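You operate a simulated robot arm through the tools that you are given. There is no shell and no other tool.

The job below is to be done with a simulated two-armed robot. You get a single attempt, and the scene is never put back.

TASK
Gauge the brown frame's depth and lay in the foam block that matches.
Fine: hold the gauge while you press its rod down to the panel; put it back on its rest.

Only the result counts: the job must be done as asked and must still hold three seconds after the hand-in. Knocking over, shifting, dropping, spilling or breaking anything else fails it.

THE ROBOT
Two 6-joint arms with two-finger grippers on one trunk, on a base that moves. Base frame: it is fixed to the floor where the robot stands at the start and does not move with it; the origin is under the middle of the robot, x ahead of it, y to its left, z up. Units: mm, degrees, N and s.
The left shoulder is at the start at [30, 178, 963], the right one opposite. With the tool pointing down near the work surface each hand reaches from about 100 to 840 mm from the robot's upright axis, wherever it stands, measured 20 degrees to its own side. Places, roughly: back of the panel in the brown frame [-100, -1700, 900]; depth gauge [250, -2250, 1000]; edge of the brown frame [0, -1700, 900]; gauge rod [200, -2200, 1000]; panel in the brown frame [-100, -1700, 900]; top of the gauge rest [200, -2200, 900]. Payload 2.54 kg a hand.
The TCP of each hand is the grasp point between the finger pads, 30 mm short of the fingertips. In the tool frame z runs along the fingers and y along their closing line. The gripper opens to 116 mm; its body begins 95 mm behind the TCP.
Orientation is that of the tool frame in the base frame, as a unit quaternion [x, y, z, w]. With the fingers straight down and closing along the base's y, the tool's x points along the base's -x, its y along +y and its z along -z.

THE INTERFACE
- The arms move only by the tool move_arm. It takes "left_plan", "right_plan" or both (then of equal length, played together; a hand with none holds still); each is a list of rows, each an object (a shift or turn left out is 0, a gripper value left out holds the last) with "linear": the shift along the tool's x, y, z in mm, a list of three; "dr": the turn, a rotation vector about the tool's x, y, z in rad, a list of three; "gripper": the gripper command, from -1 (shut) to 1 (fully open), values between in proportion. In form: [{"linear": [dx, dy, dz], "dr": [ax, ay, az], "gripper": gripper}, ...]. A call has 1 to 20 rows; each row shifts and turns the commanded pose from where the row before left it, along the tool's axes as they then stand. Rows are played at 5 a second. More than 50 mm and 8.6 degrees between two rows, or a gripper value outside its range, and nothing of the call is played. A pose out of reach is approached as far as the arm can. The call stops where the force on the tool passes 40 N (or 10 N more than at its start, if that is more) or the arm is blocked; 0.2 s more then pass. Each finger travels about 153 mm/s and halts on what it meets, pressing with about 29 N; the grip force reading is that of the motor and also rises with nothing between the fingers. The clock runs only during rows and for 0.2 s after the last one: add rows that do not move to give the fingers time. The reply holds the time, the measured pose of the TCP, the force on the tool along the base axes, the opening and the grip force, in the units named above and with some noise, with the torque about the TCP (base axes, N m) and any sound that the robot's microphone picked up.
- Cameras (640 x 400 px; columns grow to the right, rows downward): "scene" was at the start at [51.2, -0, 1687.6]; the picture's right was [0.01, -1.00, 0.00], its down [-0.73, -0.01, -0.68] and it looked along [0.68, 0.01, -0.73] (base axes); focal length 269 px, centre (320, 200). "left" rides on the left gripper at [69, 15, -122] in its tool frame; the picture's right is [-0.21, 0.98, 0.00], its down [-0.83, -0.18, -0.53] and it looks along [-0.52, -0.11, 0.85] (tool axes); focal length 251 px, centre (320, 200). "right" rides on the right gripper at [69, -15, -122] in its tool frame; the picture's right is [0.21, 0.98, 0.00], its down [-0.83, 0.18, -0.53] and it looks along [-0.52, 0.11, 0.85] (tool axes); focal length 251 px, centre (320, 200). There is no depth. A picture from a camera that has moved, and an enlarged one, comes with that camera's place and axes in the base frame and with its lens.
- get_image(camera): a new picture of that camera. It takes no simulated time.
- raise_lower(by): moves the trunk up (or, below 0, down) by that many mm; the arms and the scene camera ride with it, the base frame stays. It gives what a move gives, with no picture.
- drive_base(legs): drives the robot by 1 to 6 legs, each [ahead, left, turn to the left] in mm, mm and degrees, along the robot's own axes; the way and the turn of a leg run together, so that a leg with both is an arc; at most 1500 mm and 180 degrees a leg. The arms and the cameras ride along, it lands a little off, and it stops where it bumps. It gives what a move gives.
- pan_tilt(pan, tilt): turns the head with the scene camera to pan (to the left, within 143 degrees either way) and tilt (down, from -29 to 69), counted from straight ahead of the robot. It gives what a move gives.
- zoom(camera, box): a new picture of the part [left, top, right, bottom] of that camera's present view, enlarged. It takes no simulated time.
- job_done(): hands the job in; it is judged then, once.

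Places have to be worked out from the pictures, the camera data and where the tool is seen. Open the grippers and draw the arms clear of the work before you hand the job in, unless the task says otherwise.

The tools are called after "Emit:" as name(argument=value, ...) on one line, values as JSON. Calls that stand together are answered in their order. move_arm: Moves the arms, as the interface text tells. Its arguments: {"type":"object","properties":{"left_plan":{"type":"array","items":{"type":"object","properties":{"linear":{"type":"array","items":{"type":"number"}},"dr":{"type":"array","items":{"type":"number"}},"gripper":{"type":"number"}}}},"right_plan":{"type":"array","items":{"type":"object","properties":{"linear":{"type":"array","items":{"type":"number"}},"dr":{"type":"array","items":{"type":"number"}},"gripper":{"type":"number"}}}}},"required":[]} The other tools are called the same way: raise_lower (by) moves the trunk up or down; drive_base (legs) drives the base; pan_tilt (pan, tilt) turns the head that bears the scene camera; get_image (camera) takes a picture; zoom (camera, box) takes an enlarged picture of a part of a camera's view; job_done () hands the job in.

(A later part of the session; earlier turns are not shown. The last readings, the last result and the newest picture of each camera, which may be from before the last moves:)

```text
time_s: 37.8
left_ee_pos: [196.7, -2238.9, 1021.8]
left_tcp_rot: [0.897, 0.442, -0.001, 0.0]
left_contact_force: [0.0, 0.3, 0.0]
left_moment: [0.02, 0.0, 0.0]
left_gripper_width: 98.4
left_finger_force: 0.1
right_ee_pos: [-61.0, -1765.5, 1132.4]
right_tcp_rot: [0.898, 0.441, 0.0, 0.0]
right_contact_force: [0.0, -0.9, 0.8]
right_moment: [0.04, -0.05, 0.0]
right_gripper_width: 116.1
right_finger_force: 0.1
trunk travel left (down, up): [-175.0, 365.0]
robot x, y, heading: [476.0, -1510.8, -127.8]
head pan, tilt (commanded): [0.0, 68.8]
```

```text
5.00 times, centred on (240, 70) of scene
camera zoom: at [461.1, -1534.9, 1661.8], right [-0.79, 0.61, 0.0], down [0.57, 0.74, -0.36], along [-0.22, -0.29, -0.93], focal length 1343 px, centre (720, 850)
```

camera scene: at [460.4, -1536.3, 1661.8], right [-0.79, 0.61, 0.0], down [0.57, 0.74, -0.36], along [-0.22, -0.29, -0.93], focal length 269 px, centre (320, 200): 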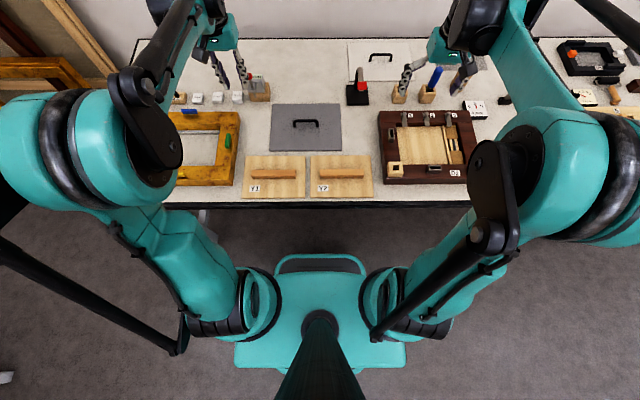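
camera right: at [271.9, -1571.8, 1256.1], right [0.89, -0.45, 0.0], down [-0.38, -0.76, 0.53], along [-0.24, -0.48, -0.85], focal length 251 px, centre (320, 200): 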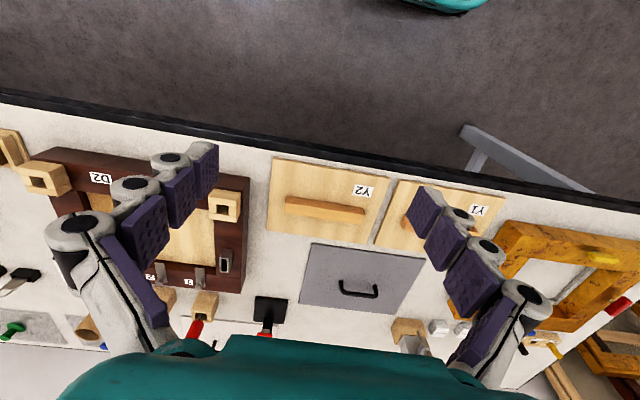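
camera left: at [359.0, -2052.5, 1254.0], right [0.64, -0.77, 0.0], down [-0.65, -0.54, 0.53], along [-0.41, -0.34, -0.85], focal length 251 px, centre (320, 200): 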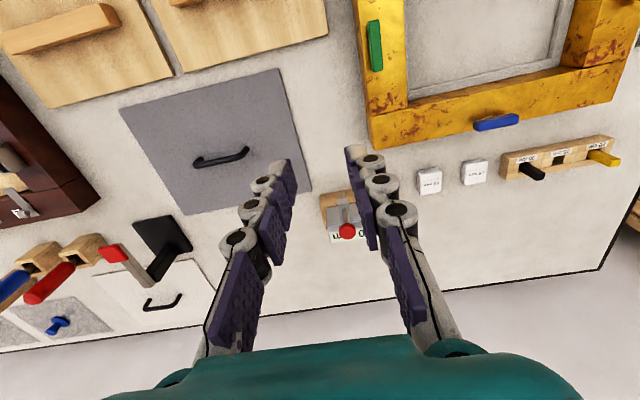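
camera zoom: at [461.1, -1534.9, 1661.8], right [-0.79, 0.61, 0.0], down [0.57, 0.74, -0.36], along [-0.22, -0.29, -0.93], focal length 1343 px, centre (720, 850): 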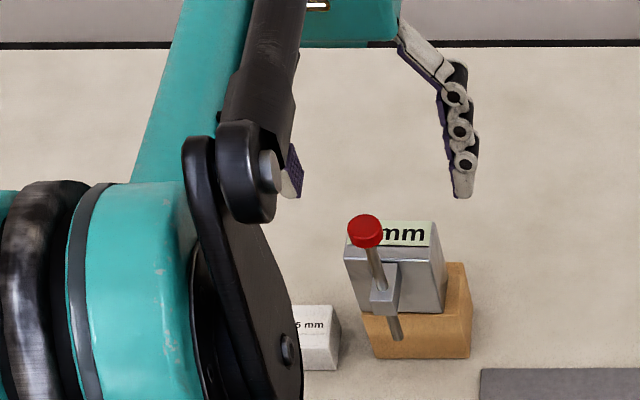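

The gauge slid about 5 mm to the left on its rest (the rest itself is where it was, centred on the present TCP) and turned about 2°. I shift 5 mm left, turn to match and lower 75 mm for a deeper grip, fingertips about 9 mm above the rest.

Emit:
move_arm(left_plan=[{"linear": [0, 5, 0], "dr": [0, 0, 0.035]}, {"linear": [0, 0, 25]}, {"linear": [0, 0, 25]}, {"linear": [0, 0, 15]}, {"linear": [0, 0, 10]}, {}])

Emit:
get_image(camera="left")

Emit:
zoom(camera="scene", box=[190, 30, 290, 110])

```text
time_s: 39.2
left_ee_pos: [198.9, -2241.7, 946.5]
left_tcp_rot: [0.905, 0.426, 0.0, 0.0]
left_contact_force: [-0.5, 0.2, -0.5]
left_moment: [0.04, -0.01, -0.01]
left_gripper_width: 98.7
left_finger_force: 0.1
right_ee_pos: [-62.1, -1764.4, 1133.0]
right_tcp_rot: [0.898, 0.441, 0.0, 0.0]
right_contact_force: [-0.6, -0.4, 0.2]
right_moment: [-0.02, -0.02, -0.01]
right_gripper_width: 116.3
right_finger_force: 0.0
trunk travel left (down, up): [-175.0, 365.0]
robot x, y, heading: [473.5, -1509.9, -127.6]
head pan, tilt (commanded): [0.0, 68.8]
```

```text
taken
camera left: at [254.5, -2199.6, 1067.1], right [0.62, -0.79, 0.0], down [-0.67, -0.52, 0.53], along [-0.42, -0.33, -0.85], focal length 251 px, centre (320, 200)
```

left: 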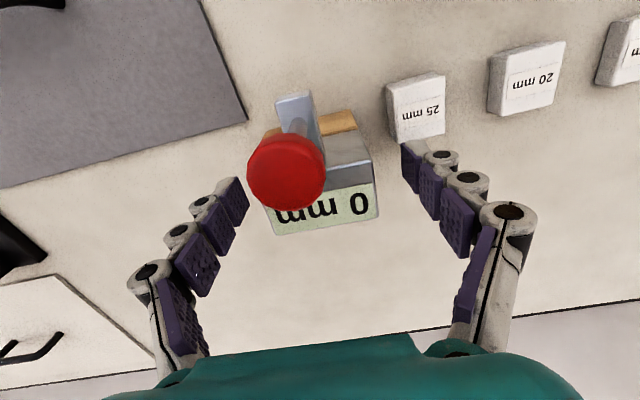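

```text
5.00 times, centred on (240, 70) of scene
camera zoom: at [461.3, -1534.8, 1661.8], right [-0.79, 0.61, 0.0], down [0.57, 0.74, -0.36], along [-0.22, -0.29, -0.93], focal length 1343 px, centre (720, 850)
```

zoom: 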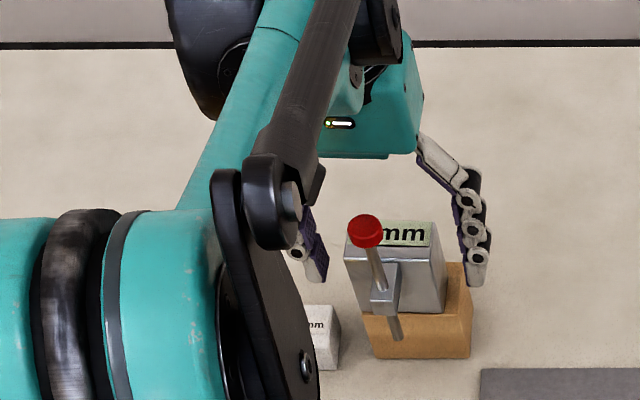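

I check the alignment at this height with an enlarged view before closing.

Emit:
zoom(camera="left", box=[220, 80, 420, 245])

```text
2.42 times, centred on (320, 162) of left
camera zoom: at [254.5, -2199.6, 1067.1], right [0.62, -0.79, 0.0], down [-0.67, -0.52, 0.53], along [-0.42, -0.33, -0.85], focal length 610 px, centre (320, 291)
```

zoom: 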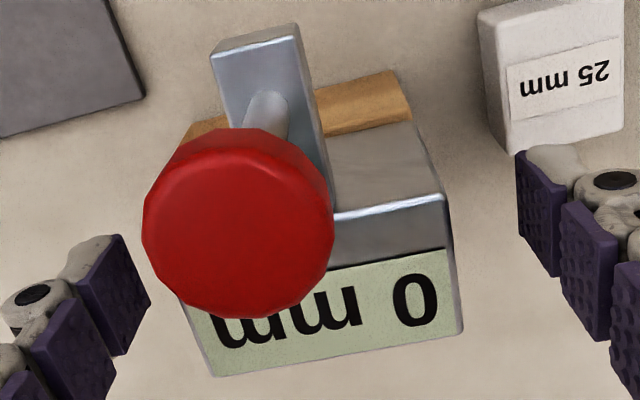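

The body's rear edge reads 17.9 and 17.1 mm ahead at its two ends and it is centred, so the hand is square to it. I close and then lift only 8 mm slowly.

Emit:
move_arm(left_plan=[{"gripper": 0.2}, {"gripper": 0.05}, {"gripper": -0.3}, {"gripper": -0.6}, {}, {}, {"linear": [0, 0, -2]}, {"linear": [0, 0, -2]}, {"linear": [0, 0, -2]}, {"linear": [0, 0, -2]}, {}])

Emit:
zoom(camera="left", box=[220, 80, 420, 245])

Emit:
zoom(camera="scene", box=[190, 30, 290, 110])

```text
time_s: 41.6
left_ee_pos: [198.8, -2242.8, 954.5]
left_tcp_rot: [0.905, 0.426, 0.0, -0.001]
left_contact_force: [-0.4, -0.1, -1.0]
left_moment: [0.01, 0.01, 0.01]
left_gripper_width: 59.2
left_finger_force: 29.4
right_ee_pos: [-61.1, -1764.6, 1132.7]
right_tcp_rot: [0.897, 0.441, 0.0, 0.0]
right_contact_force: [-0.3, 0.5, -1.2]
right_moment: [0.01, 0.01, -0.01]
right_gripper_width: 116.2
right_finger_force: 0.1
trunk travel left (down, up): [-175.0, 365.0]
robot x, y, heading: [475.4, -1511.5, -127.7]
head pan, tilt (commanded): [0.0, 68.8]
```

```text
2.42 times, centred on (320, 162) of left
camera zoom: at [254.6, -2199.7, 1075.0], right [0.62, -0.79, 0.0], down [-0.67, -0.52, 0.53], along [-0.42, -0.33, -0.85], focal length 610 px, centre (320, 291)
```

zoom: 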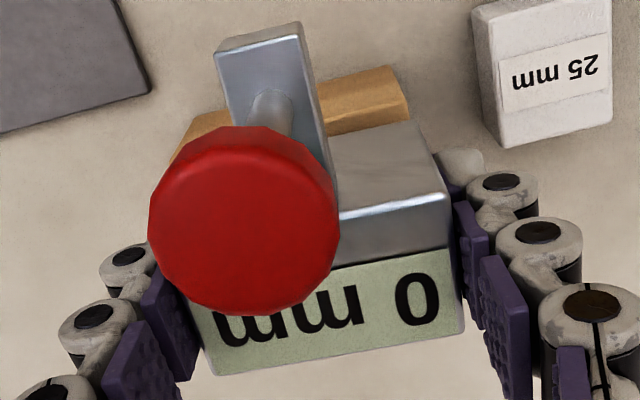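

```text
5.00 times, centred on (240, 70) of scene
camera zoom: at [461.2, -1535.1, 1661.8], right [-0.79, 0.61, 0.0], down [0.57, 0.74, -0.36], along [-0.22, -0.29, -0.93], focal length 1343 px, centre (720, 850)
```

zoom: 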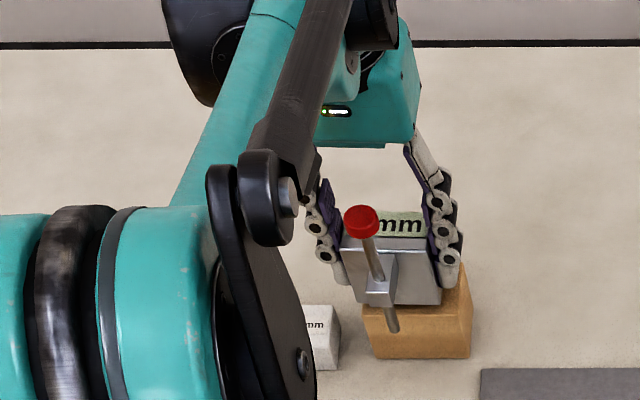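

The gauge has come up with the fingers (59.2 mm, 29 N) and sits steady in the hand view. I lift on gently and check the hold.

Emit:
move_arm(left_plan=[{"linear": [0, 0, -4]}, {"linear": [0, 0, -6]}, {"linear": [0, 0, -8]}, {"linear": [0, 0, -10]}, {"linear": [0, 0, -12]}, {"linear": [0, 0, -14]}, {"linear": [0, 0, -16]}, {"linear": [0, 0, -18]}, {"linear": [0, 0, -18]}, {"linear": [0, 0, -18]}, {"linear": [0, 0, -16]}, {"linear": [0, 0, -12]}, {"linear": [0, 0, -6]}, {}])

Emit:
get_image(camera="left")

Emit:
zoom(camera="scene", box=[190, 10, 310, 106])

```text
time_s: 44.6
left_ee_pos: [198.8, -2243.1, 1112.1]
left_tcp_rot: [0.905, 0.426, 0.0, 0.0]
left_contact_force: [-0.6, -0.9, -0.7]
left_moment: [-0.04, 0.01, 0.01]
left_gripper_width: 59.0
left_finger_force: 29.3
right_ee_pos: [-61.2, -1764.8, 1133.4]
right_tcp_rot: [0.898, 0.44, 0.0, 0.0]
right_contact_force: [0.2, 0.9, -0.2]
right_moment: [-0.03, -0.01, -0.01]
right_gripper_width: 116.1
right_finger_force: 0.1
trunk travel left (down, up): [-175.0, 365.0]
robot x, y, heading: [475.8, -1511.5, -127.5]
head pan, tilt (commanded): [0.0, 68.8]
```

```text
taken
camera left: at [254.4, -2199.9, 1233.3], right [0.62, -0.79, 0.0], down [-0.67, -0.52, 0.53], along [-0.42, -0.33, -0.85], focal length 251 px, centre (320, 200)
```

left: 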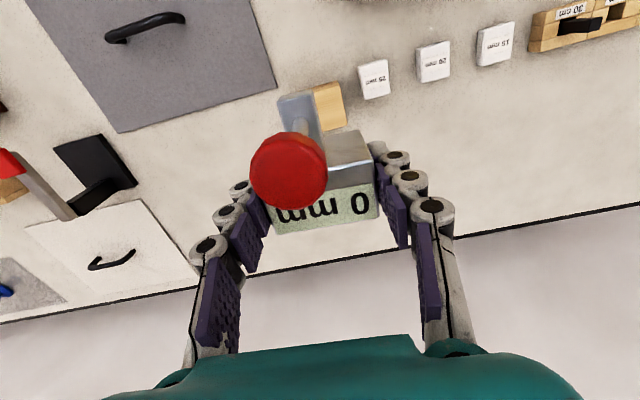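

```text
4.17 times, centred on (250, 58) of scene
camera zoom: at [461.2, -1535.1, 1661.8], right [-0.79, 0.61, 0.0], down [0.57, 0.74, -0.36], along [-0.22, -0.29, -0.93], focal length 1119 px, centre (612, 792)
```

zoom: 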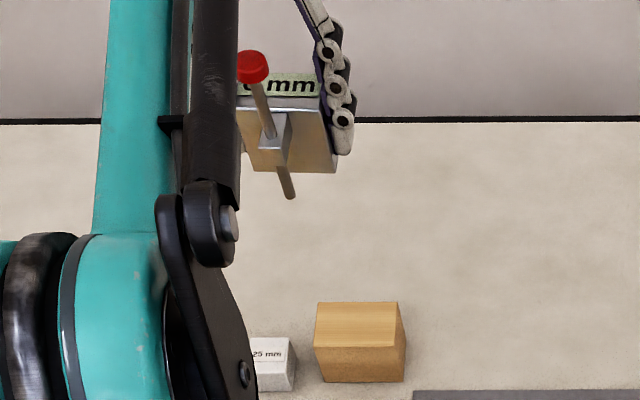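

The gauge is held well, its base and rod end about 38 mm below the TCP. I draw it back 170 mm and then drive so that the brown frame's left rail comes near my middle line.

Emit:
move_arm(left_plan=[{"linear": [10, 0, 0]}, {"linear": [20, 0, 0]}, {"linear": [30, 0, 0]}, {"linear": [30, 0, 0]}, {"linear": [30, 0, 0]}, {"linear": [30, 0, 0]}, {"linear": [15, 0, 0]}, {"linear": [5, 0, 0]}, {}])

Emit:
drive_base(legs=[[-60, 0, 0], [0, -250, 0]])

Emit:
get_image(camera="scene")

Emit:
get_image(camera="left")

```text
time_s: 46.6
left_ee_pos: [309.2, -2111.2, 1113.2]
left_tcp_rot: [0.905, 0.426, 0.0, 0.0]
left_contact_force: [0.9, 0.1, -1.5]
left_moment: [0.0, 0.03, -0.02]
left_gripper_width: 59.2
left_finger_force: 28.6
right_ee_pos: [-60.3, -1765.8, 1133.8]
right_tcp_rot: [0.898, 0.44, 0.0, 0.0]
right_contact_force: [-0.9, 0.1, 0.4]
right_moment: [-0.01, 0.01, -0.04]
right_gripper_width: 116.0
right_finger_force: 0.0
trunk travel left (down, up): [-175.0, 365.0]
robot x, y, heading: [473.8, -1516.2, -127.9]
head pan, tilt (commanded): [0.0, 68.8]
```

```text
time_s: 49.0
left_ee_pos: [149.7, -1913.4, 1114.4]
left_tcp_rot: [0.905, 0.426, 0.0, 0.001]
left_contact_force: [-0.6, 1.1, -1.2]
left_moment: [-0.02, -0.02, 0.01]
left_gripper_width: 59.0
left_finger_force: 29.2
right_ee_pos: [-221.2, -1566.9, 1133.9]
right_tcp_rot: [0.897, 0.441, 0.0, 0.0]
right_contact_force: [-0.2, 0.3, -0.1]
right_moment: [-0.06, -0.03, 0.0]
right_gripper_width: 116.0
right_finger_force: 0.0
trunk travel left (down, up): [-175.0, 365.0]
robot x, y, heading: [314.1, -1315.7, -127.5]
head pan, tilt (commanded): [0.0, 68.8]
```

```text
taken
camera scene: at [300.2, -1335.8, 1661.8], right [-0.79, 0.61, 0.0], down [0.57, 0.74, -0.36], along [-0.22, -0.29, -0.93], focal length 269 px, centre (320, 200)
```

scene: 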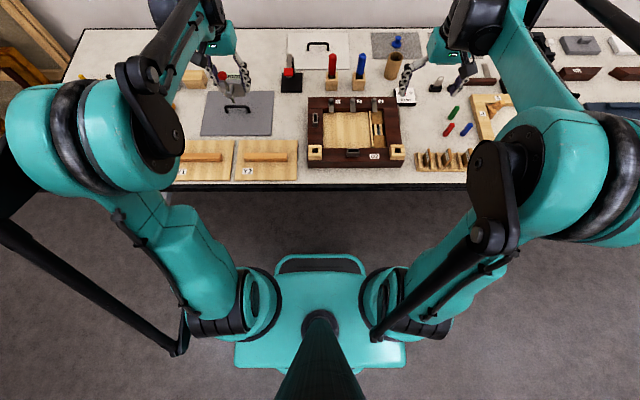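

```text
taken
camera left: at [204.4, -1870.1, 1233.4], right [0.62, -0.79, 0.0], down [-0.67, -0.52, 0.53], along [-0.42, -0.33, -0.85], focal length 251 px, centre (320, 200)
```

left: 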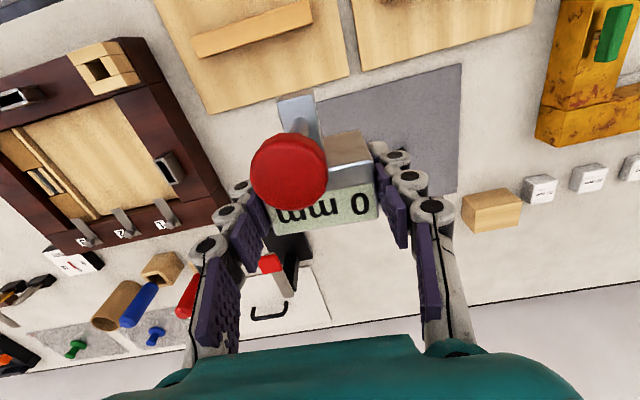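

D2 is now close to my middle line. I enlarge it for exact places.

Emit:
zoom(camera="scene", box=[295, 90, 415, 175])

Emit:
zoom(camera="scene", box=[298, 90, 362, 175])

Emit:
zoom(camera="left", box=[0, 30, 260, 260])

```text
4.71 times, centred on (355, 132) of scene
camera zoom: at [300.2, -1335.8, 1661.8], right [-0.79, 0.61, 0.0], down [0.57, 0.74, -0.36], along [-0.22, -0.29, -0.93], focal length 1264 px, centre (155, 518)
```

zoom: 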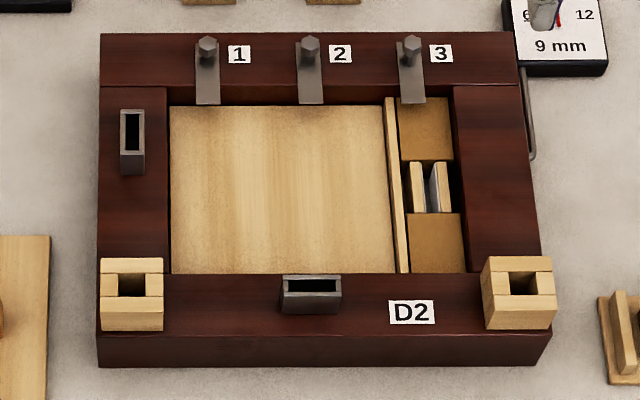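

```text
4.71 times, centred on (330, 132) of scene
camera zoom: at [300.2, -1335.8, 1661.8], right [-0.79, 0.61, 0.0], down [0.57, 0.74, -0.36], along [-0.22, -0.29, -0.93], focal length 1264 px, centre (273, 518)
```

zoom: 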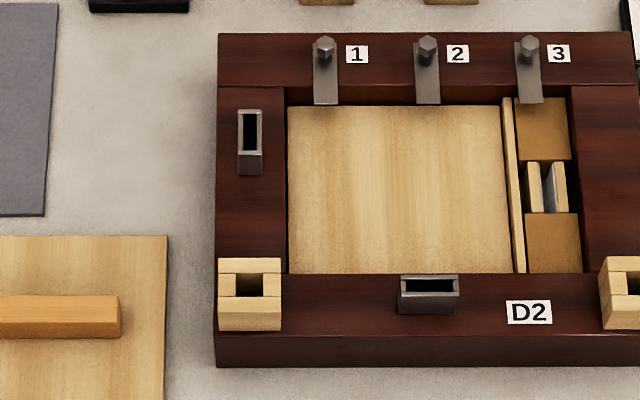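

```text
1.74 times, centred on (130, 145) of left
camera zoom: at [204.4, -1870.1, 1233.4], right [0.62, -0.79, 0.0], down [-0.67, -0.52, 0.53], along [-0.42, -0.33, -0.85], focal length 437 px, centre (650, 296)
```

zoom: 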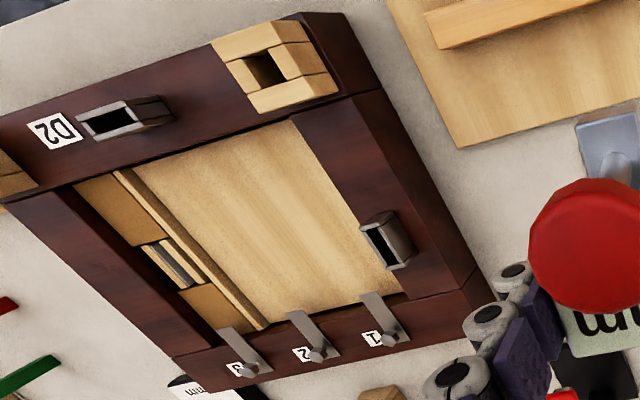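

The rail gap measures about 98 mm, too tight for fingers at both ends of the 59 mm body beside the metal sleeve and the 44 mm high block, and a side grip would also be weak against tipping when the knob is pressed. I will put the gauge back on its rest and regrip it across its thickness on its left half with the hand leaning left; so I drive back.

Emit:
drive_base(legs=[[0, 250, 0], [60, 0, 0]])

Emit:
get_image(camera="left")

Emit:
get_image(camera="scene")

```text
time_s: 51.4
left_ee_pos: [312.7, -2116.7, 1112.0]
left_tcp_rot: [0.904, 0.426, 0.0, 0.0]
left_contact_force: [-0.3, 0.0, -1.6]
left_moment: [0.07, -0.03, 0.02]
left_gripper_width: 59.0
left_finger_force: 28.8
right_ee_pos: [-59.1, -1769.7, 1131.8]
right_tcp_rot: [0.897, 0.442, 0.001, 0.0]
right_contact_force: [-0.4, -1.0, -0.2]
right_moment: [0.07, -0.02, -0.03]
right_gripper_width: 115.8
right_finger_force: 0.0
trunk travel left (down, up): [-175.0, 365.0]
robot x, y, heading: [482.8, -1513.9, -127.1]
head pan, tilt (commanded): [0.0, 68.8]
```

```text
taken
camera left: at [367.7, -2073.7, 1232.1], right [0.62, -0.79, 0.0], down [-0.67, -0.52, 0.53], along [-0.42, -0.33, -0.85], focal length 251 px, centre (320, 200)
```

left: 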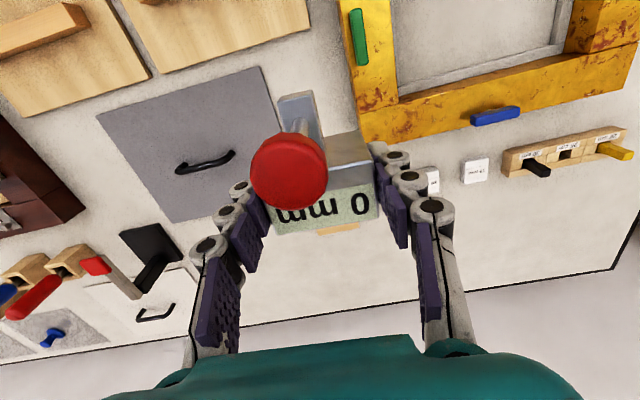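

```text
taken
camera scene: at [463.2, -1540.2, 1661.7], right [-0.79, 0.61, 0.0], down [0.57, 0.74, -0.36], along [-0.22, -0.29, -0.93], focal length 269 px, centre (320, 200)
```

scene: 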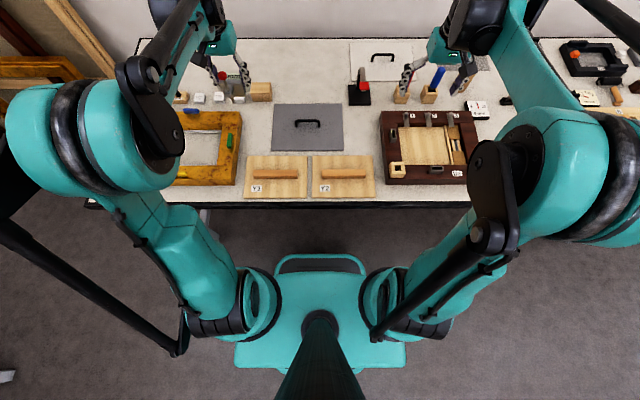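

The hand camera says the TCP is at (312, -2117) with heading -129.5°. I turn 2° back, bring the gauge over the rest's middle (196, -2240) and lower it most of the way.

Emit:
move_arm(left_plan=[{"dr": [0, 0, -0.034]}, {"linear": [-20, -2, 0]}, {"linear": [-30, -3, 0]}, {"linear": [-35, -4, 0]}, {"linear": [-35, -4, 0]}, {"linear": [-30, -3, 0]}, {"linear": [-17.7, -1.4, 0]}, {"linear": [0, 0, 10]}, {"linear": [0, 0, 20]}, {"linear": [0, 0, 30]}, {"linear": [0, 0, 30]}, {"linear": [0, 0, 25]}, {"linear": [0, 0, 15]}, {"linear": [0, 0, 10]}, {}])

Emit:
zoom(camera="left", box=[220, 60, 420, 245])

Emit:
zoom(camera="scene", box=[190, 30, 290, 110])

```text
time_s: 54.6
left_ee_pos: [197.3, -2237.6, 972.9]
left_tcp_rot: [0.897, 0.442, 0.0, 0.0]
left_contact_force: [1.1, 0.0, -0.8]
left_moment: [-0.03, 0.03, -0.01]
left_gripper_width: 58.9
left_finger_force: 28.7
right_ee_pos: [-57.5, -1769.5, 1134.6]
right_tcp_rot: [0.897, 0.442, 0.0, 0.0]
right_contact_force: [0.6, 0.9, 0.2]
right_moment: [-0.04, 0.01, 0.02]
right_gripper_width: 116.0
right_finger_force: 0.0
trunk travel left (down, up): [-175.0, 365.0]
robot x, y, heading: [479.5, -1516.9, -127.4]
head pan, tilt (commanded): [0.0, 68.8]
```

```text
2.16 times, centred on (320, 152) of left
camera zoom: at [251.6, -2192.3, 1093.5], right [0.64, -0.76, 0.0], down [-0.65, -0.54, 0.53], along [-0.41, -0.34, -0.85], focal length 544 px, centre (320, 303)
```

zoom: 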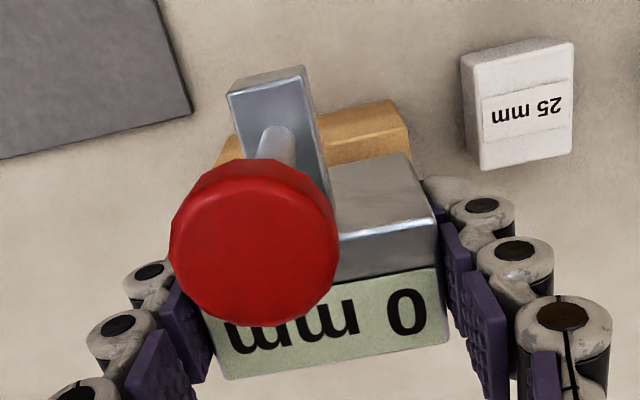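

```text
5.00 times, centred on (240, 70) of scene
camera zoom: at [464.7, -1537.7, 1661.8], right [-0.79, 0.61, 0.0], down [0.57, 0.74, -0.36], along [-0.22, -0.29, -0.93], focal length 1343 px, centre (720, 850)
```

zoom: 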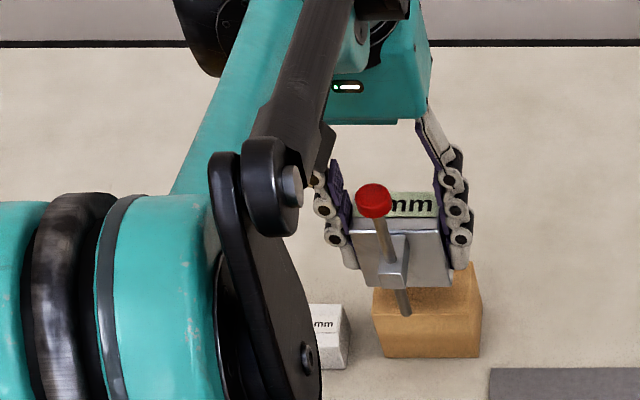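

The gauge hangs about 26 mm above its seat and 2 mm short of the original place. I move 2.3 mm ahead and lower, ending in small steps.

Emit:
move_arm(left_plan=[{"linear": [-2.3, 0, 5]}, {"linear": [0, 0, 8]}, {"linear": [0, 0, 6]}, {"linear": [0, 0, 3]}, {"linear": [0, 0, 2]}, {"linear": [0, 0, 1]}, {}])

Emit:
zoom(camera="scene", box=[190, 30, 290, 110])

Emit:
zoom(camera="left", box=[220, 60, 420, 245])

```text
time_s: 56.2
left_ee_pos: [196.1, -2239.1, 947.8]
left_tcp_rot: [0.897, 0.442, -0.001, 0.0]
left_contact_force: [0.3, 0.2, -1.0]
left_moment: [0.01, 0.02, -0.01]
left_gripper_width: 58.9
left_finger_force: 29.3
right_ee_pos: [-57.4, -1769.8, 1132.5]
right_tcp_rot: [0.897, 0.443, 0.0, 0.001]
right_contact_force: [1.6, 0.2, -0.2]
right_moment: [0.04, 0.02, 0.02]
right_gripper_width: 115.9
right_finger_force: 0.0
trunk travel left (down, up): [-175.0, 365.0]
robot x, y, heading: [478.8, -1515.9, -127.3]
head pan, tilt (commanded): [0.0, 68.8]
```

```text
5.00 times, centred on (240, 70) of scene
camera zoom: at [464.7, -1537.8, 1661.8], right [-0.79, 0.61, 0.0], down [0.57, 0.74, -0.36], along [-0.22, -0.29, -0.93], focal length 1343 px, centre (720, 850)
```

zoom: 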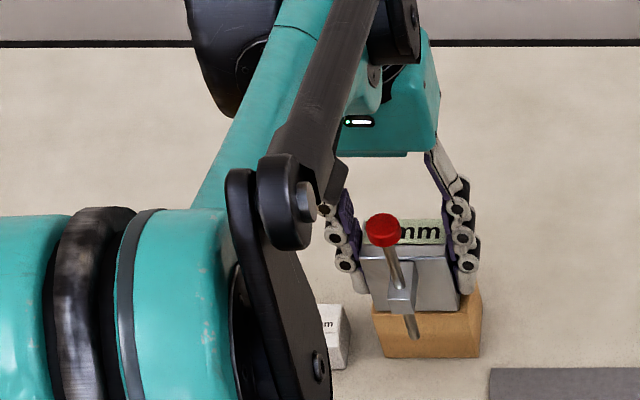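

```text
2.16 times, centred on (320, 152) of left
camera zoom: at [249.9, -2194.4, 1068.0], right [0.64, -0.76, 0.0], down [-0.65, -0.54, 0.53], along [-0.41, -0.34, -0.85], focal length 544 px, centre (320, 303)
```

zoom: 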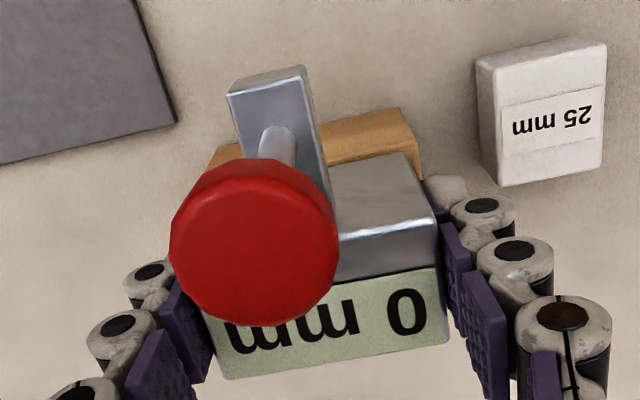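

Camera height shows about 1 mm left to the seat. I lower in two tiny steps and read the force.

Emit:
move_arm(left_plan=[{"linear": [0, 0, 0.7]}, {"linear": [0, 0, 0.7]}, {}])

```text
time_s: 57.0
left_ee_pos: [197.0, -2238.9, 946.5]
left_tcp_rot: [0.897, 0.443, -0.001, 0.0]
left_contact_force: [-1.0, -2.8, 6.5]
left_moment: [-0.01, 0.05, 0.01]
left_gripper_width: 58.9
left_finger_force: 29.2
right_ee_pos: [-57.4, -1768.2, 1133.5]
right_tcp_rot: [0.897, 0.443, 0.0, 0.0]
right_contact_force: [0.4, 0.3, 0.8]
right_moment: [0.01, -0.01, 0.04]
right_gripper_width: 116.2
right_finger_force: 0.0
trunk travel left (down, up): [-175.0, 365.0]
robot x, y, heading: [480.3, -1513.8, -127.2]
head pan, tilt (commanded): [0.0, 68.8]
```

The upward force of 6.5 N shows the gauge is seated. I open the fingers, then raise the hand straight up clear of the knob.

Emit:
move_arm(left_plan=[{"gripper": 0.02}, {"gripper": 0.1}, {"gripper": 0.4}, {"gripper": 0.7}, {}, {"linear": [0, 0, -20]}, {"linear": [0, 0, -40]}, {"linear": [0, 0, -45]}, {"linear": [0, 0, -45]}, {"linear": [0, 0, -30]}, {}])

Emit:
zoom(camera="left", box=[240, 60, 400, 160])

Emit:
zoom(camera="scene", box=[190, 30, 290, 110])

```text
time_s: 59.4
left_ee_pos: [196.6, -2239.0, 1126.2]
left_tcp_rot: [0.897, 0.442, 0.0, 0.0]
left_contact_force: [-0.2, -0.1, 0.4]
left_moment: [-0.01, 0.0, -0.01]
left_gripper_width: 98.5
left_finger_force: 0.0
right_ee_pos: [-56.8, -1769.5, 1133.1]
right_tcp_rot: [0.897, 0.442, 0.001, 0.0]
right_contact_force: [0.6, -1.4, -0.3]
right_moment: [0.01, 0.01, -0.01]
right_gripper_width: 116.0
right_finger_force: 0.0
trunk travel left (down, up): [-175.0, 365.0]
robot x, y, heading: [476.4, -1513.8, -127.4]
head pan, tilt (commanded): [0.0, 68.8]
```

```text
4.00 times, centred on (320, 110) of left
camera zoom: at [249.9, -2194.4, 1247.2], right [0.64, -0.76, 0.0], down [-0.65, -0.54, 0.53], along [-0.41, -0.34, -0.85], focal length 1006 px, centre (320, 560)
```

zoom: 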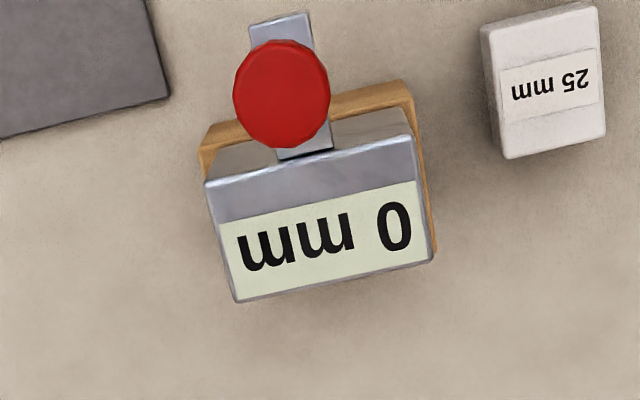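

```text
5.00 times, centred on (240, 70) of scene
camera zoom: at [464.7, -1537.6, 1661.8], right [-0.79, 0.61, 0.0], down [0.57, 0.74, -0.36], along [-0.22, -0.29, -0.93], focal length 1343 px, centre (720, 850)
```

zoom: 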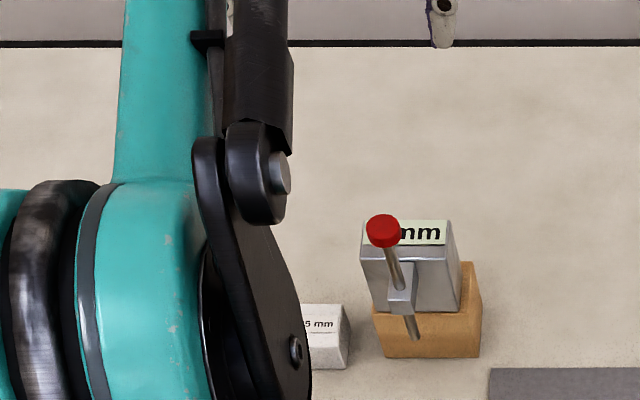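

The gauge is back on its rest, well centred (body middle 0.5 mm behind and 1 mm left of the TCP, knob 41 mm toward me). High above it, I now turn the hand 90° clockwise to close across the thickness, and check that the arm can do it.

Emit:
move_arm(left_plan=[{"linear": [0, 0, -20], "dr": [0, 0, 0.131]}, {"dr": [0, 0, 0.131]}, {"dr": [0, 0, 0.131]}, {"dr": [0, 0, 0.131]}, {"dr": [0, 0, 0.131]}, {"dr": [0, 0, 0.131]}, {"dr": [0, 0, 0.131]}, {"dr": [0, 0, 0.131]}, {"dr": [0, 0, 0.131]}, {"dr": [0, 0, 0.131]}, {"dr": [0, 0, 0.131]}, {"dr": [0, 0, 0.13]}, {}])

Emit:
get_image(camera="left")

Emit:
get_image(camera="scene")

```text
time_s: 62.2
left_ee_pos: [195.7, -2239.6, 1147.3]
left_tcp_rot: [0.947, -0.322, 0.001, 0.0]
left_contact_force: [0.0, -0.2, 0.4]
left_moment: [-0.01, 0.02, 0.01]
left_gripper_width: 98.6
left_finger_force: 0.0
right_ee_pos: [-57.1, -1769.8, 1133.0]
right_tcp_rot: [0.897, 0.443, 0.0, 0.0]
right_contact_force: [0.1, -0.2, 0.2]
right_moment: [0.01, -0.02, 0.02]
right_gripper_width: 116.0
right_finger_force: 0.0
trunk travel left (down, up): [-175.0, 365.0]
robot x, y, heading: [476.9, -1514.6, -127.3]
head pan, tilt (commanded): [0.0, 68.8]
```

```text
taken
camera left: at [241.3, -2294.1, 1266.8], right [-0.77, -0.64, 0.0], down [-0.54, 0.65, 0.53], along [-0.34, 0.41, -0.85], focal length 251 px, centre (320, 200)
```

left: 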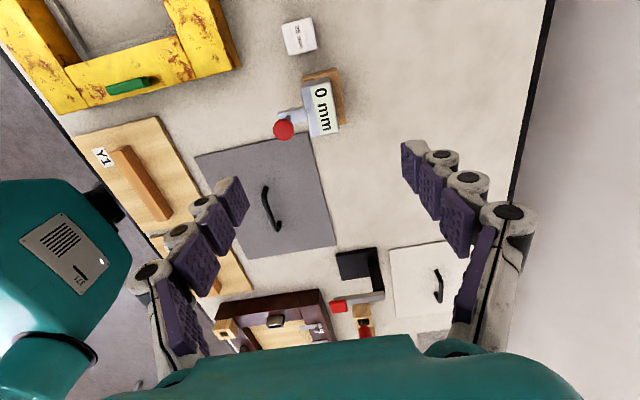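

```text
taken
camera scene: at [464.7, -1537.6, 1661.8], right [-0.79, 0.61, 0.0], down [0.57, 0.74, -0.36], along [-0.22, -0.29, -0.93], focal length 269 px, centre (320, 200)
```

scene: 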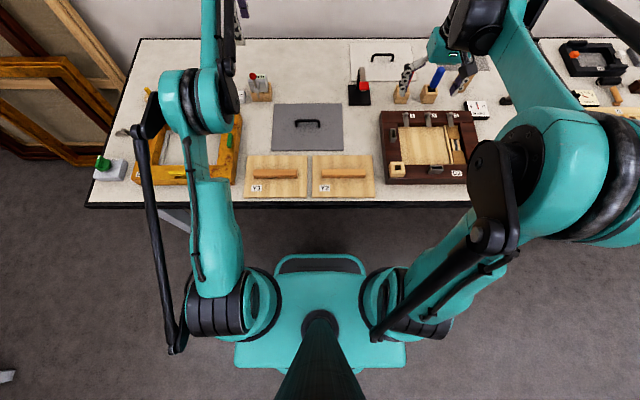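

The quarter turn works. Now I lean the hand 25° with the palm to the left (fingers pointing down-right), still high above the gauge, and look.

Emit:
move_arm(left_plan=[{"dr": [0, -0.109, 0]}, {"dr": [0, -0.109, 0]}, {"dr": [0, -0.109, 0]}, {"dr": [0, -0.109, 0]}, {}])

Emit:
get_image(camera="left")

Emit:
get_image(camera="scene")

```text
time_s: 63.4
left_ee_pos: [194.9, -2238.2, 1146.9]
left_tcp_rot: [0.924, -0.315, -0.205, -0.071]
left_contact_force: [0.6, 0.3, 0.6]
left_moment: [-0.01, -0.01, -0.01]
left_gripper_width: 98.6
left_finger_force: 0.1
right_ee_pos: [-58.6, -1769.4, 1132.8]
right_tcp_rot: [0.897, 0.443, 0.0, -0.001]
right_contact_force: [0.1, 0.6, 0.0]
right_moment: [0.0, -0.01, 0.01]
right_gripper_width: 115.9
right_finger_force: 0.1
trunk travel left (down, up): [-175.0, 365.0]
robot x, y, heading: [485.0, -1516.3, -127.3]
head pan, tilt (commanded): [0.0, 68.8]
```

```text
taken
camera left: at [276.5, -2320.9, 1226.4], right [-0.75, -0.66, 0.09], down [-0.3, 0.46, 0.83], along [-0.59, 0.6, -0.55], focal length 251 px, centre (320, 200)
```

left: 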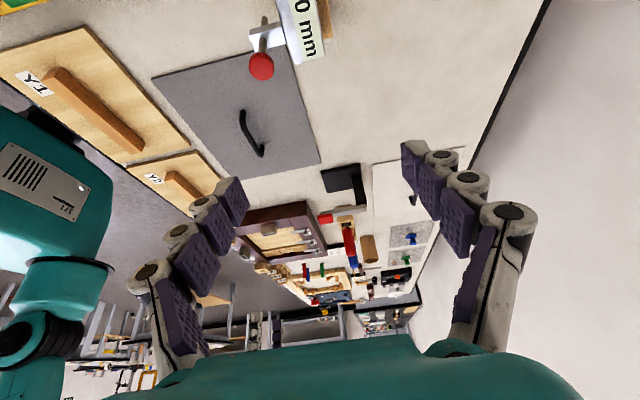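

```text
taken
camera scene: at [464.4, -1537.1, 1661.8], right [-0.79, 0.61, 0.0], down [0.57, 0.74, -0.36], along [-0.22, -0.29, -0.93], focal length 269 px, centre (320, 200)
```

scene: 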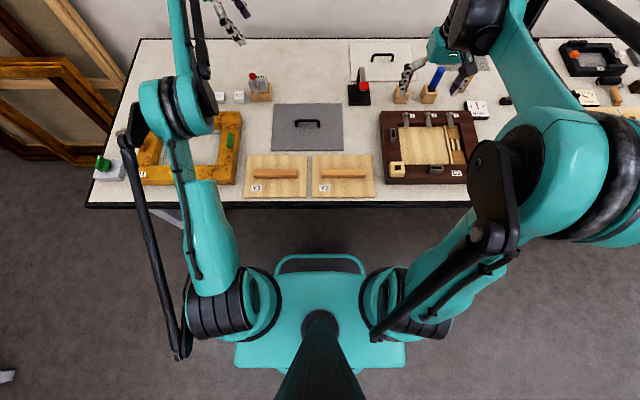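

The lean is reached (TCP at about (195.5, -2239, 1145)). I shift 54 mm to the left first so the front finger clears knob and bracket, then descend vertically to about 33 mm above the final height.

Emit:
move_arm(left_plan=[{"linear": [24.3, 0, -11.3]}, {"linear": [24.4, 0, -11.4]}, {"linear": [14.2, 0, 30.4]}, {"linear": [14.2, 0, 30.4]}, {"linear": [14.2, 0, 30.4]}, {"linear": [14.2, 0, 30.4]}, {"linear": [14.2, 0, 30.4]}, {}])

Emit:
get_image(camera="left")

Emit:
zoom(camera="scene", box=[170, 10, 310, 110])

```text
time_s: 65.2
left_ee_pos: [241.0, -2266.5, 976.1]
left_tcp_rot: [0.924, -0.315, -0.206, -0.07]
left_contact_force: [-0.6, 0.0, -0.5]
left_moment: [-0.02, 0.0, 0.02]
left_gripper_width: 98.7
left_finger_force: 0.0
left hand out of reach, approached as far as the arm can: row 2
right_ee_pos: [-57.3, -1768.9, 1133.3]
right_tcp_rot: [0.897, 0.442, 0.0, 0.001]
right_contact_force: [-0.5, -0.1, 0.2]
right_moment: [0.0, 0.02, -0.01]
right_gripper_width: 116.1
right_finger_force: 0.0
trunk travel left (down, up): [-175.0, 365.0]
robot x, y, heading: [481.4, -1516.4, -127.6]
head pan, tilt (commanded): [0.0, 68.8]
```

```text
taken
camera left: at [321.7, -2348.4, 1055.6], right [-0.75, -0.66, 0.09], down [-0.3, 0.46, 0.83], along [-0.59, 0.6, -0.55], focal length 251 px, centre (320, 200)
```

left: 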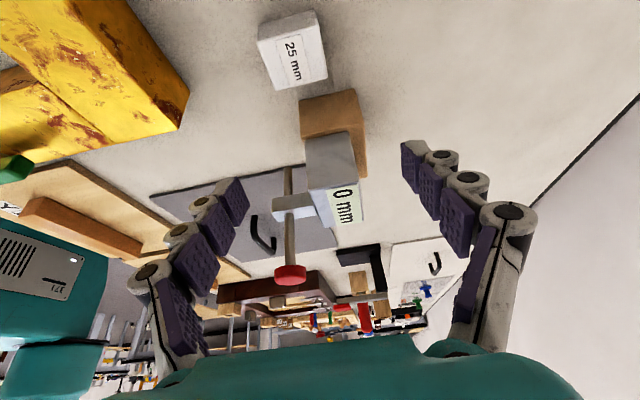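

```text
4.00 times, centred on (240, 60) of scene
camera zoom: at [465.0, -1537.1, 1661.9], right [-0.79, 0.61, 0.0], down [0.57, 0.74, -0.36], along [-0.22, -0.29, -0.93], focal length 1074 px, centre (640, 760)
```

zoom: 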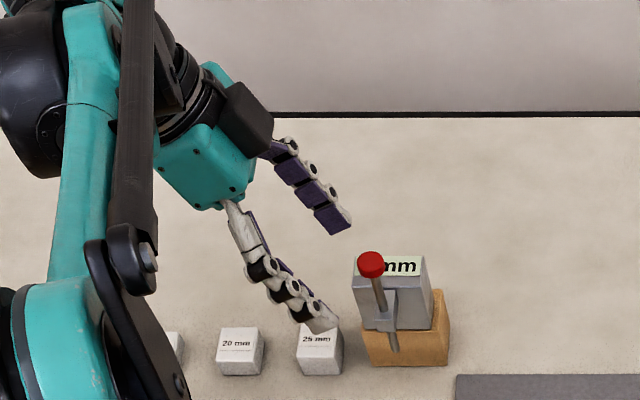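

The hand is down beside the gauge: by the camera the TCP is at (240.7, -2266.5, 974), the body middle 5.7 mm ahead and 51 mm to the right. I move 5.7 mm ahead and down 30 mm, then look before sliding in.

Emit:
move_arm(left_plan=[{"linear": [0, 5.7, 0]}, {"linear": [6.4, 0, 13.7]}, {"linear": [6.4, 0, 13.8]}, {}])

Emit:
get_image(camera="left")

Emit:
zoom(camera="scene", box=[190, 20, 290, 110])

```text
time_s: 66.2
left_ee_pos: [237.2, -2270.3, 944.9]
left_tcp_rot: [0.924, -0.314, -0.205, -0.07]
left_contact_force: [-0.2, 0.4, -0.5]
left_moment: [0.01, 0.05, 0.0]
left_gripper_width: 98.4
left_finger_force: 0.0
right_ee_pos: [-57.7, -1768.9, 1131.8]
right_tcp_rot: [0.897, 0.442, 0.001, 0.0]
right_contact_force: [0.0, -0.9, -0.1]
right_moment: [0.0, 0.03, -0.01]
right_gripper_width: 115.9
right_finger_force: 0.1
trunk travel left (down, up): [-175.0, 365.0]
robot x, y, heading: [480.7, -1515.7, -127.4]
head pan, tilt (commanded): [0.0, 68.8]
```

```text
taken
camera left: at [318.4, -2352.5, 1025.2], right [-0.75, -0.66, 0.09], down [-0.3, 0.46, 0.83], along [-0.59, 0.6, -0.55], focal length 251 px, centre (320, 200)
```

left: 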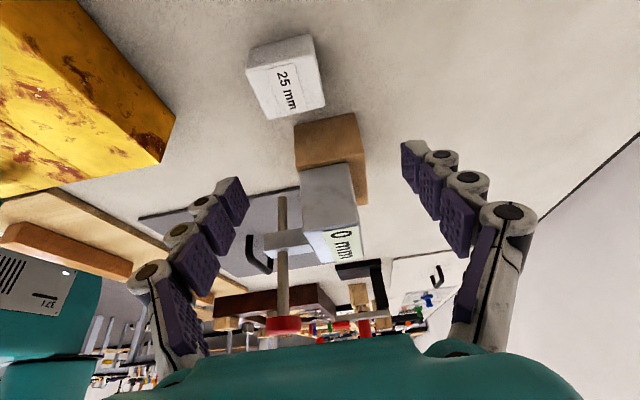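

```text
4.44 times, centred on (240, 65) of scene
camera zoom: at [464.8, -1537.4, 1661.8], right [-0.79, 0.61, 0.0], down [0.57, 0.74, -0.36], along [-0.22, -0.29, -0.93], focal length 1194 px, centre (676, 800)
```

zoom: 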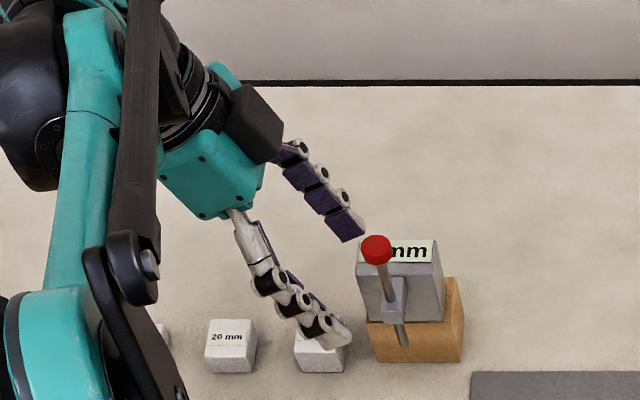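

The fingers straddle the body in the f direction within 0.5 mm; the tips are well above the 25 mm block. I slide 14 mm to the right so the pads come over the body's left part, short of the rod bracket.

Emit:
move_arm(left_plan=[{"linear": [-4.2, 0.5, 2]}, {"linear": [-4.2, 0, 2]}, {"linear": [-4.3, 0, 1.9]}, {}])

Emit:
zoom(camera="left", box=[180, 100, 480, 290])

Emit:
zoom(camera="scene", box=[220, 40, 290, 100])

```text
time_s: 67.2
left_ee_pos: [226.2, -2262.4, 945.7]
left_tcp_rot: [0.925, -0.314, -0.204, -0.07]
left_contact_force: [0.6, 0.0, 0.3]
left_moment: [0.02, 0.01, 0.0]
left_gripper_width: 98.5
left_finger_force: 0.1
right_ee_pos: [-57.9, -1769.6, 1133.1]
right_tcp_rot: [0.897, 0.442, 0.001, 0.0]
right_contact_force: [0.2, 0.4, -0.5]
right_moment: [-0.01, -0.01, -0.03]
right_gripper_width: 116.4
right_finger_force: 0.0
trunk travel left (down, up): [-175.0, 365.0]
robot x, y, heading: [479.8, -1514.5, -127.2]
head pan, tilt (commanded): [0.0, 68.8]
```

```text
2.11 times, centred on (330, 195) of left
camera zoom: at [307.1, -2345.0, 1025.7], right [-0.75, -0.66, 0.09], down [-0.3, 0.46, 0.83], along [-0.59, 0.6, -0.55], focal length 529 px, centre (299, 210)
```

zoom: 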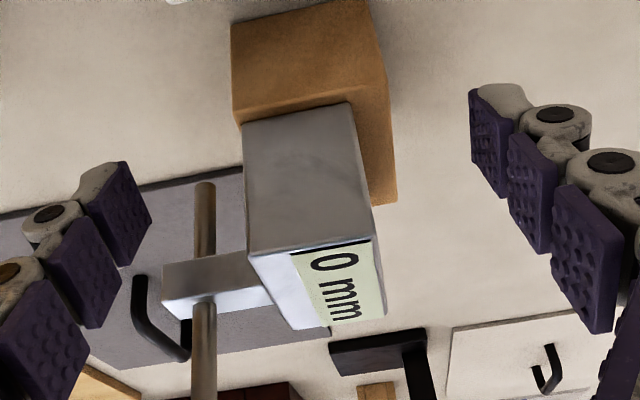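

```text
6.67 times, centred on (255, 70) of scene
camera zoom: at [464.8, -1537.8, 1661.8], right [-0.79, 0.61, 0.0], down [0.57, 0.74, -0.36], along [-0.22, -0.29, -0.93], focal length 1791 px, centre (753, 1067)
```

zoom: 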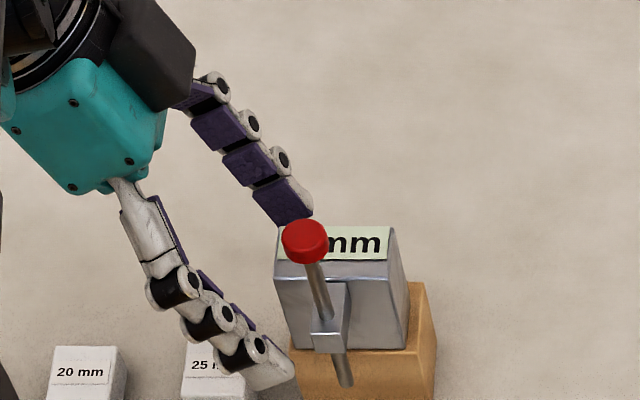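

The view shows the finger pads either side of the body with the rod bracket further right. By the camera the TCP is 37 mm left of the body's middle; I go 2.5 mm further right and 2 mm lower for more pad contact, then close gently.

Emit:
move_arm(left_plan=[{"linear": [-1.4, -0.5, 2.9]}, {"gripper": 0.3}, {"gripper": 0.0}, {"gripper": -0.25}, {"gripper": -0.5}, {"gripper": -0.8}, {}, {}])

Emit:
zoom(camera="left", box=[180, 100, 480, 290])

Emit:
zoom(camera="scene", box=[220, 40, 290, 100])

```text
time_s: 69.0
left_ee_pos: [224.4, -2261.0, 943.4]
left_tcp_rot: [0.924, -0.315, -0.205, -0.069]
left_contact_force: [-0.2, -0.5, 1.0]
left_moment: [0.02, 0.0, 0.04]
left_gripper_width: 35.0
left_finger_force: 28.6
right_ee_pos: [-57.4, -1769.4, 1133.5]
right_tcp_rot: [0.897, 0.443, 0.0, 0.0]
right_contact_force: [-0.3, 0.3, -0.3]
right_moment: [0.02, -0.01, 0.01]
right_gripper_width: 115.8
right_finger_force: 0.1
trunk travel left (down, up): [-175.0, 365.0]
robot x, y, heading: [480.3, -1513.4, -127.3]
head pan, tilt (commanded): [0.0, 68.8]
```

```text
2.11 times, centred on (330, 195) of left
camera zoom: at [305.2, -2342.9, 1023.9], right [-0.75, -0.66, 0.09], down [-0.3, 0.46, 0.83], along [-0.59, 0.6, -0.55], focal length 529 px, centre (299, 210)
```

zoom: 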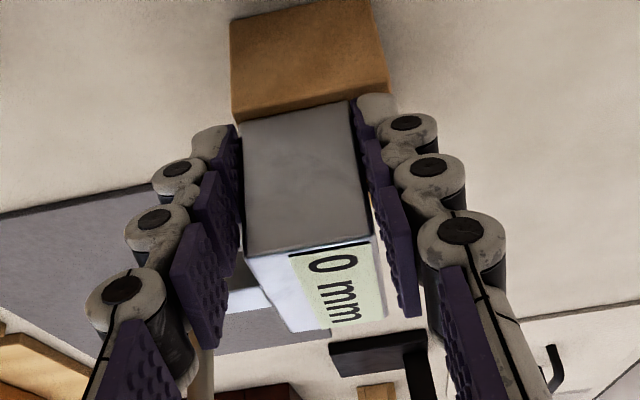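

```text
6.67 times, centred on (255, 70) of scene
camera zoom: at [464.8, -1537.6, 1661.8], right [-0.79, 0.61, 0.0], down [0.57, 0.74, -0.36], along [-0.22, -0.29, -0.93], focal length 1791 px, centre (753, 1067)
```

zoom: 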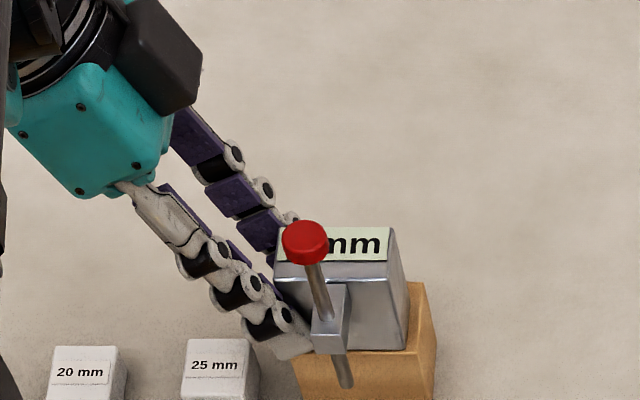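

The gripper holds at 35.0 mm with 29 N, the finger lying left of the bracket. I lift 8 mm slowly straight up and check for slip.

Emit:
move_arm(left_plan=[{"linear": [-0.85, 0, -1.81]}, {"linear": [-0.85, 0, -1.81]}, {"linear": [-0.85, 0, -1.81]}, {"linear": [-0.85, 0, -1.81]}, {}])

Emit:
zoom(camera="left", box=[180, 100, 480, 290])

Emit:
zoom(camera="scene", box=[220, 40, 290, 100])

```text
time_s: 70.2
left_ee_pos: [225.3, -2261.4, 951.4]
left_tcp_rot: [0.924, -0.315, -0.205, -0.07]
left_contact_force: [-0.5, -0.6, -1.5]
left_moment: [-0.04, -0.03, 0.02]
left_gripper_width: 35.3
left_finger_force: 28.7
right_ee_pos: [-56.8, -1769.7, 1132.1]
right_tcp_rot: [0.897, 0.442, 0.0, 0.0]
right_contact_force: [0.3, 0.3, -0.3]
right_moment: [0.04, -0.01, 0.02]
right_gripper_width: 116.1
right_finger_force: 0.0
trunk travel left (down, up): [-175.0, 365.0]
robot x, y, heading: [476.6, -1517.3, -127.3]
head pan, tilt (commanded): [0.0, 68.8]
```

```text
2.11 times, centred on (330, 195) of left
camera zoom: at [305.7, -2343.3, 1031.4], right [-0.75, -0.66, 0.09], down [-0.3, 0.46, 0.83], along [-0.59, 0.6, -0.55], focal length 529 px, centre (299, 210)
```

zoom: 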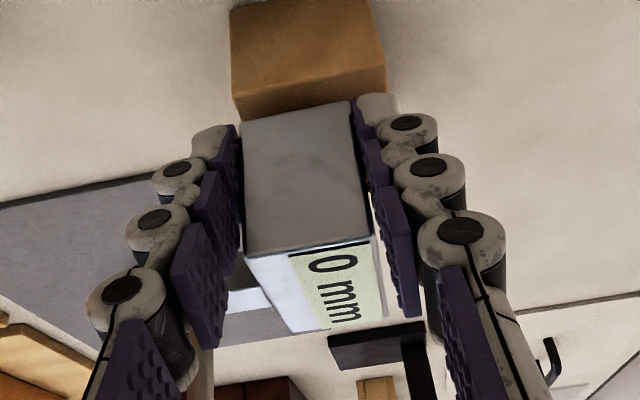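

```text
6.67 times, centred on (255, 70) of scene
camera zoom: at [464.7, -1537.8, 1661.8], right [-0.79, 0.61, 0.0], down [0.57, 0.74, -0.36], along [-0.22, -0.29, -0.93], focal length 1791 px, centre (753, 1067)
```

zoom: 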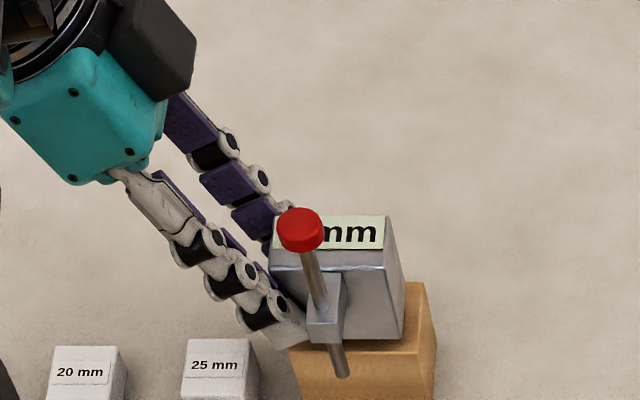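

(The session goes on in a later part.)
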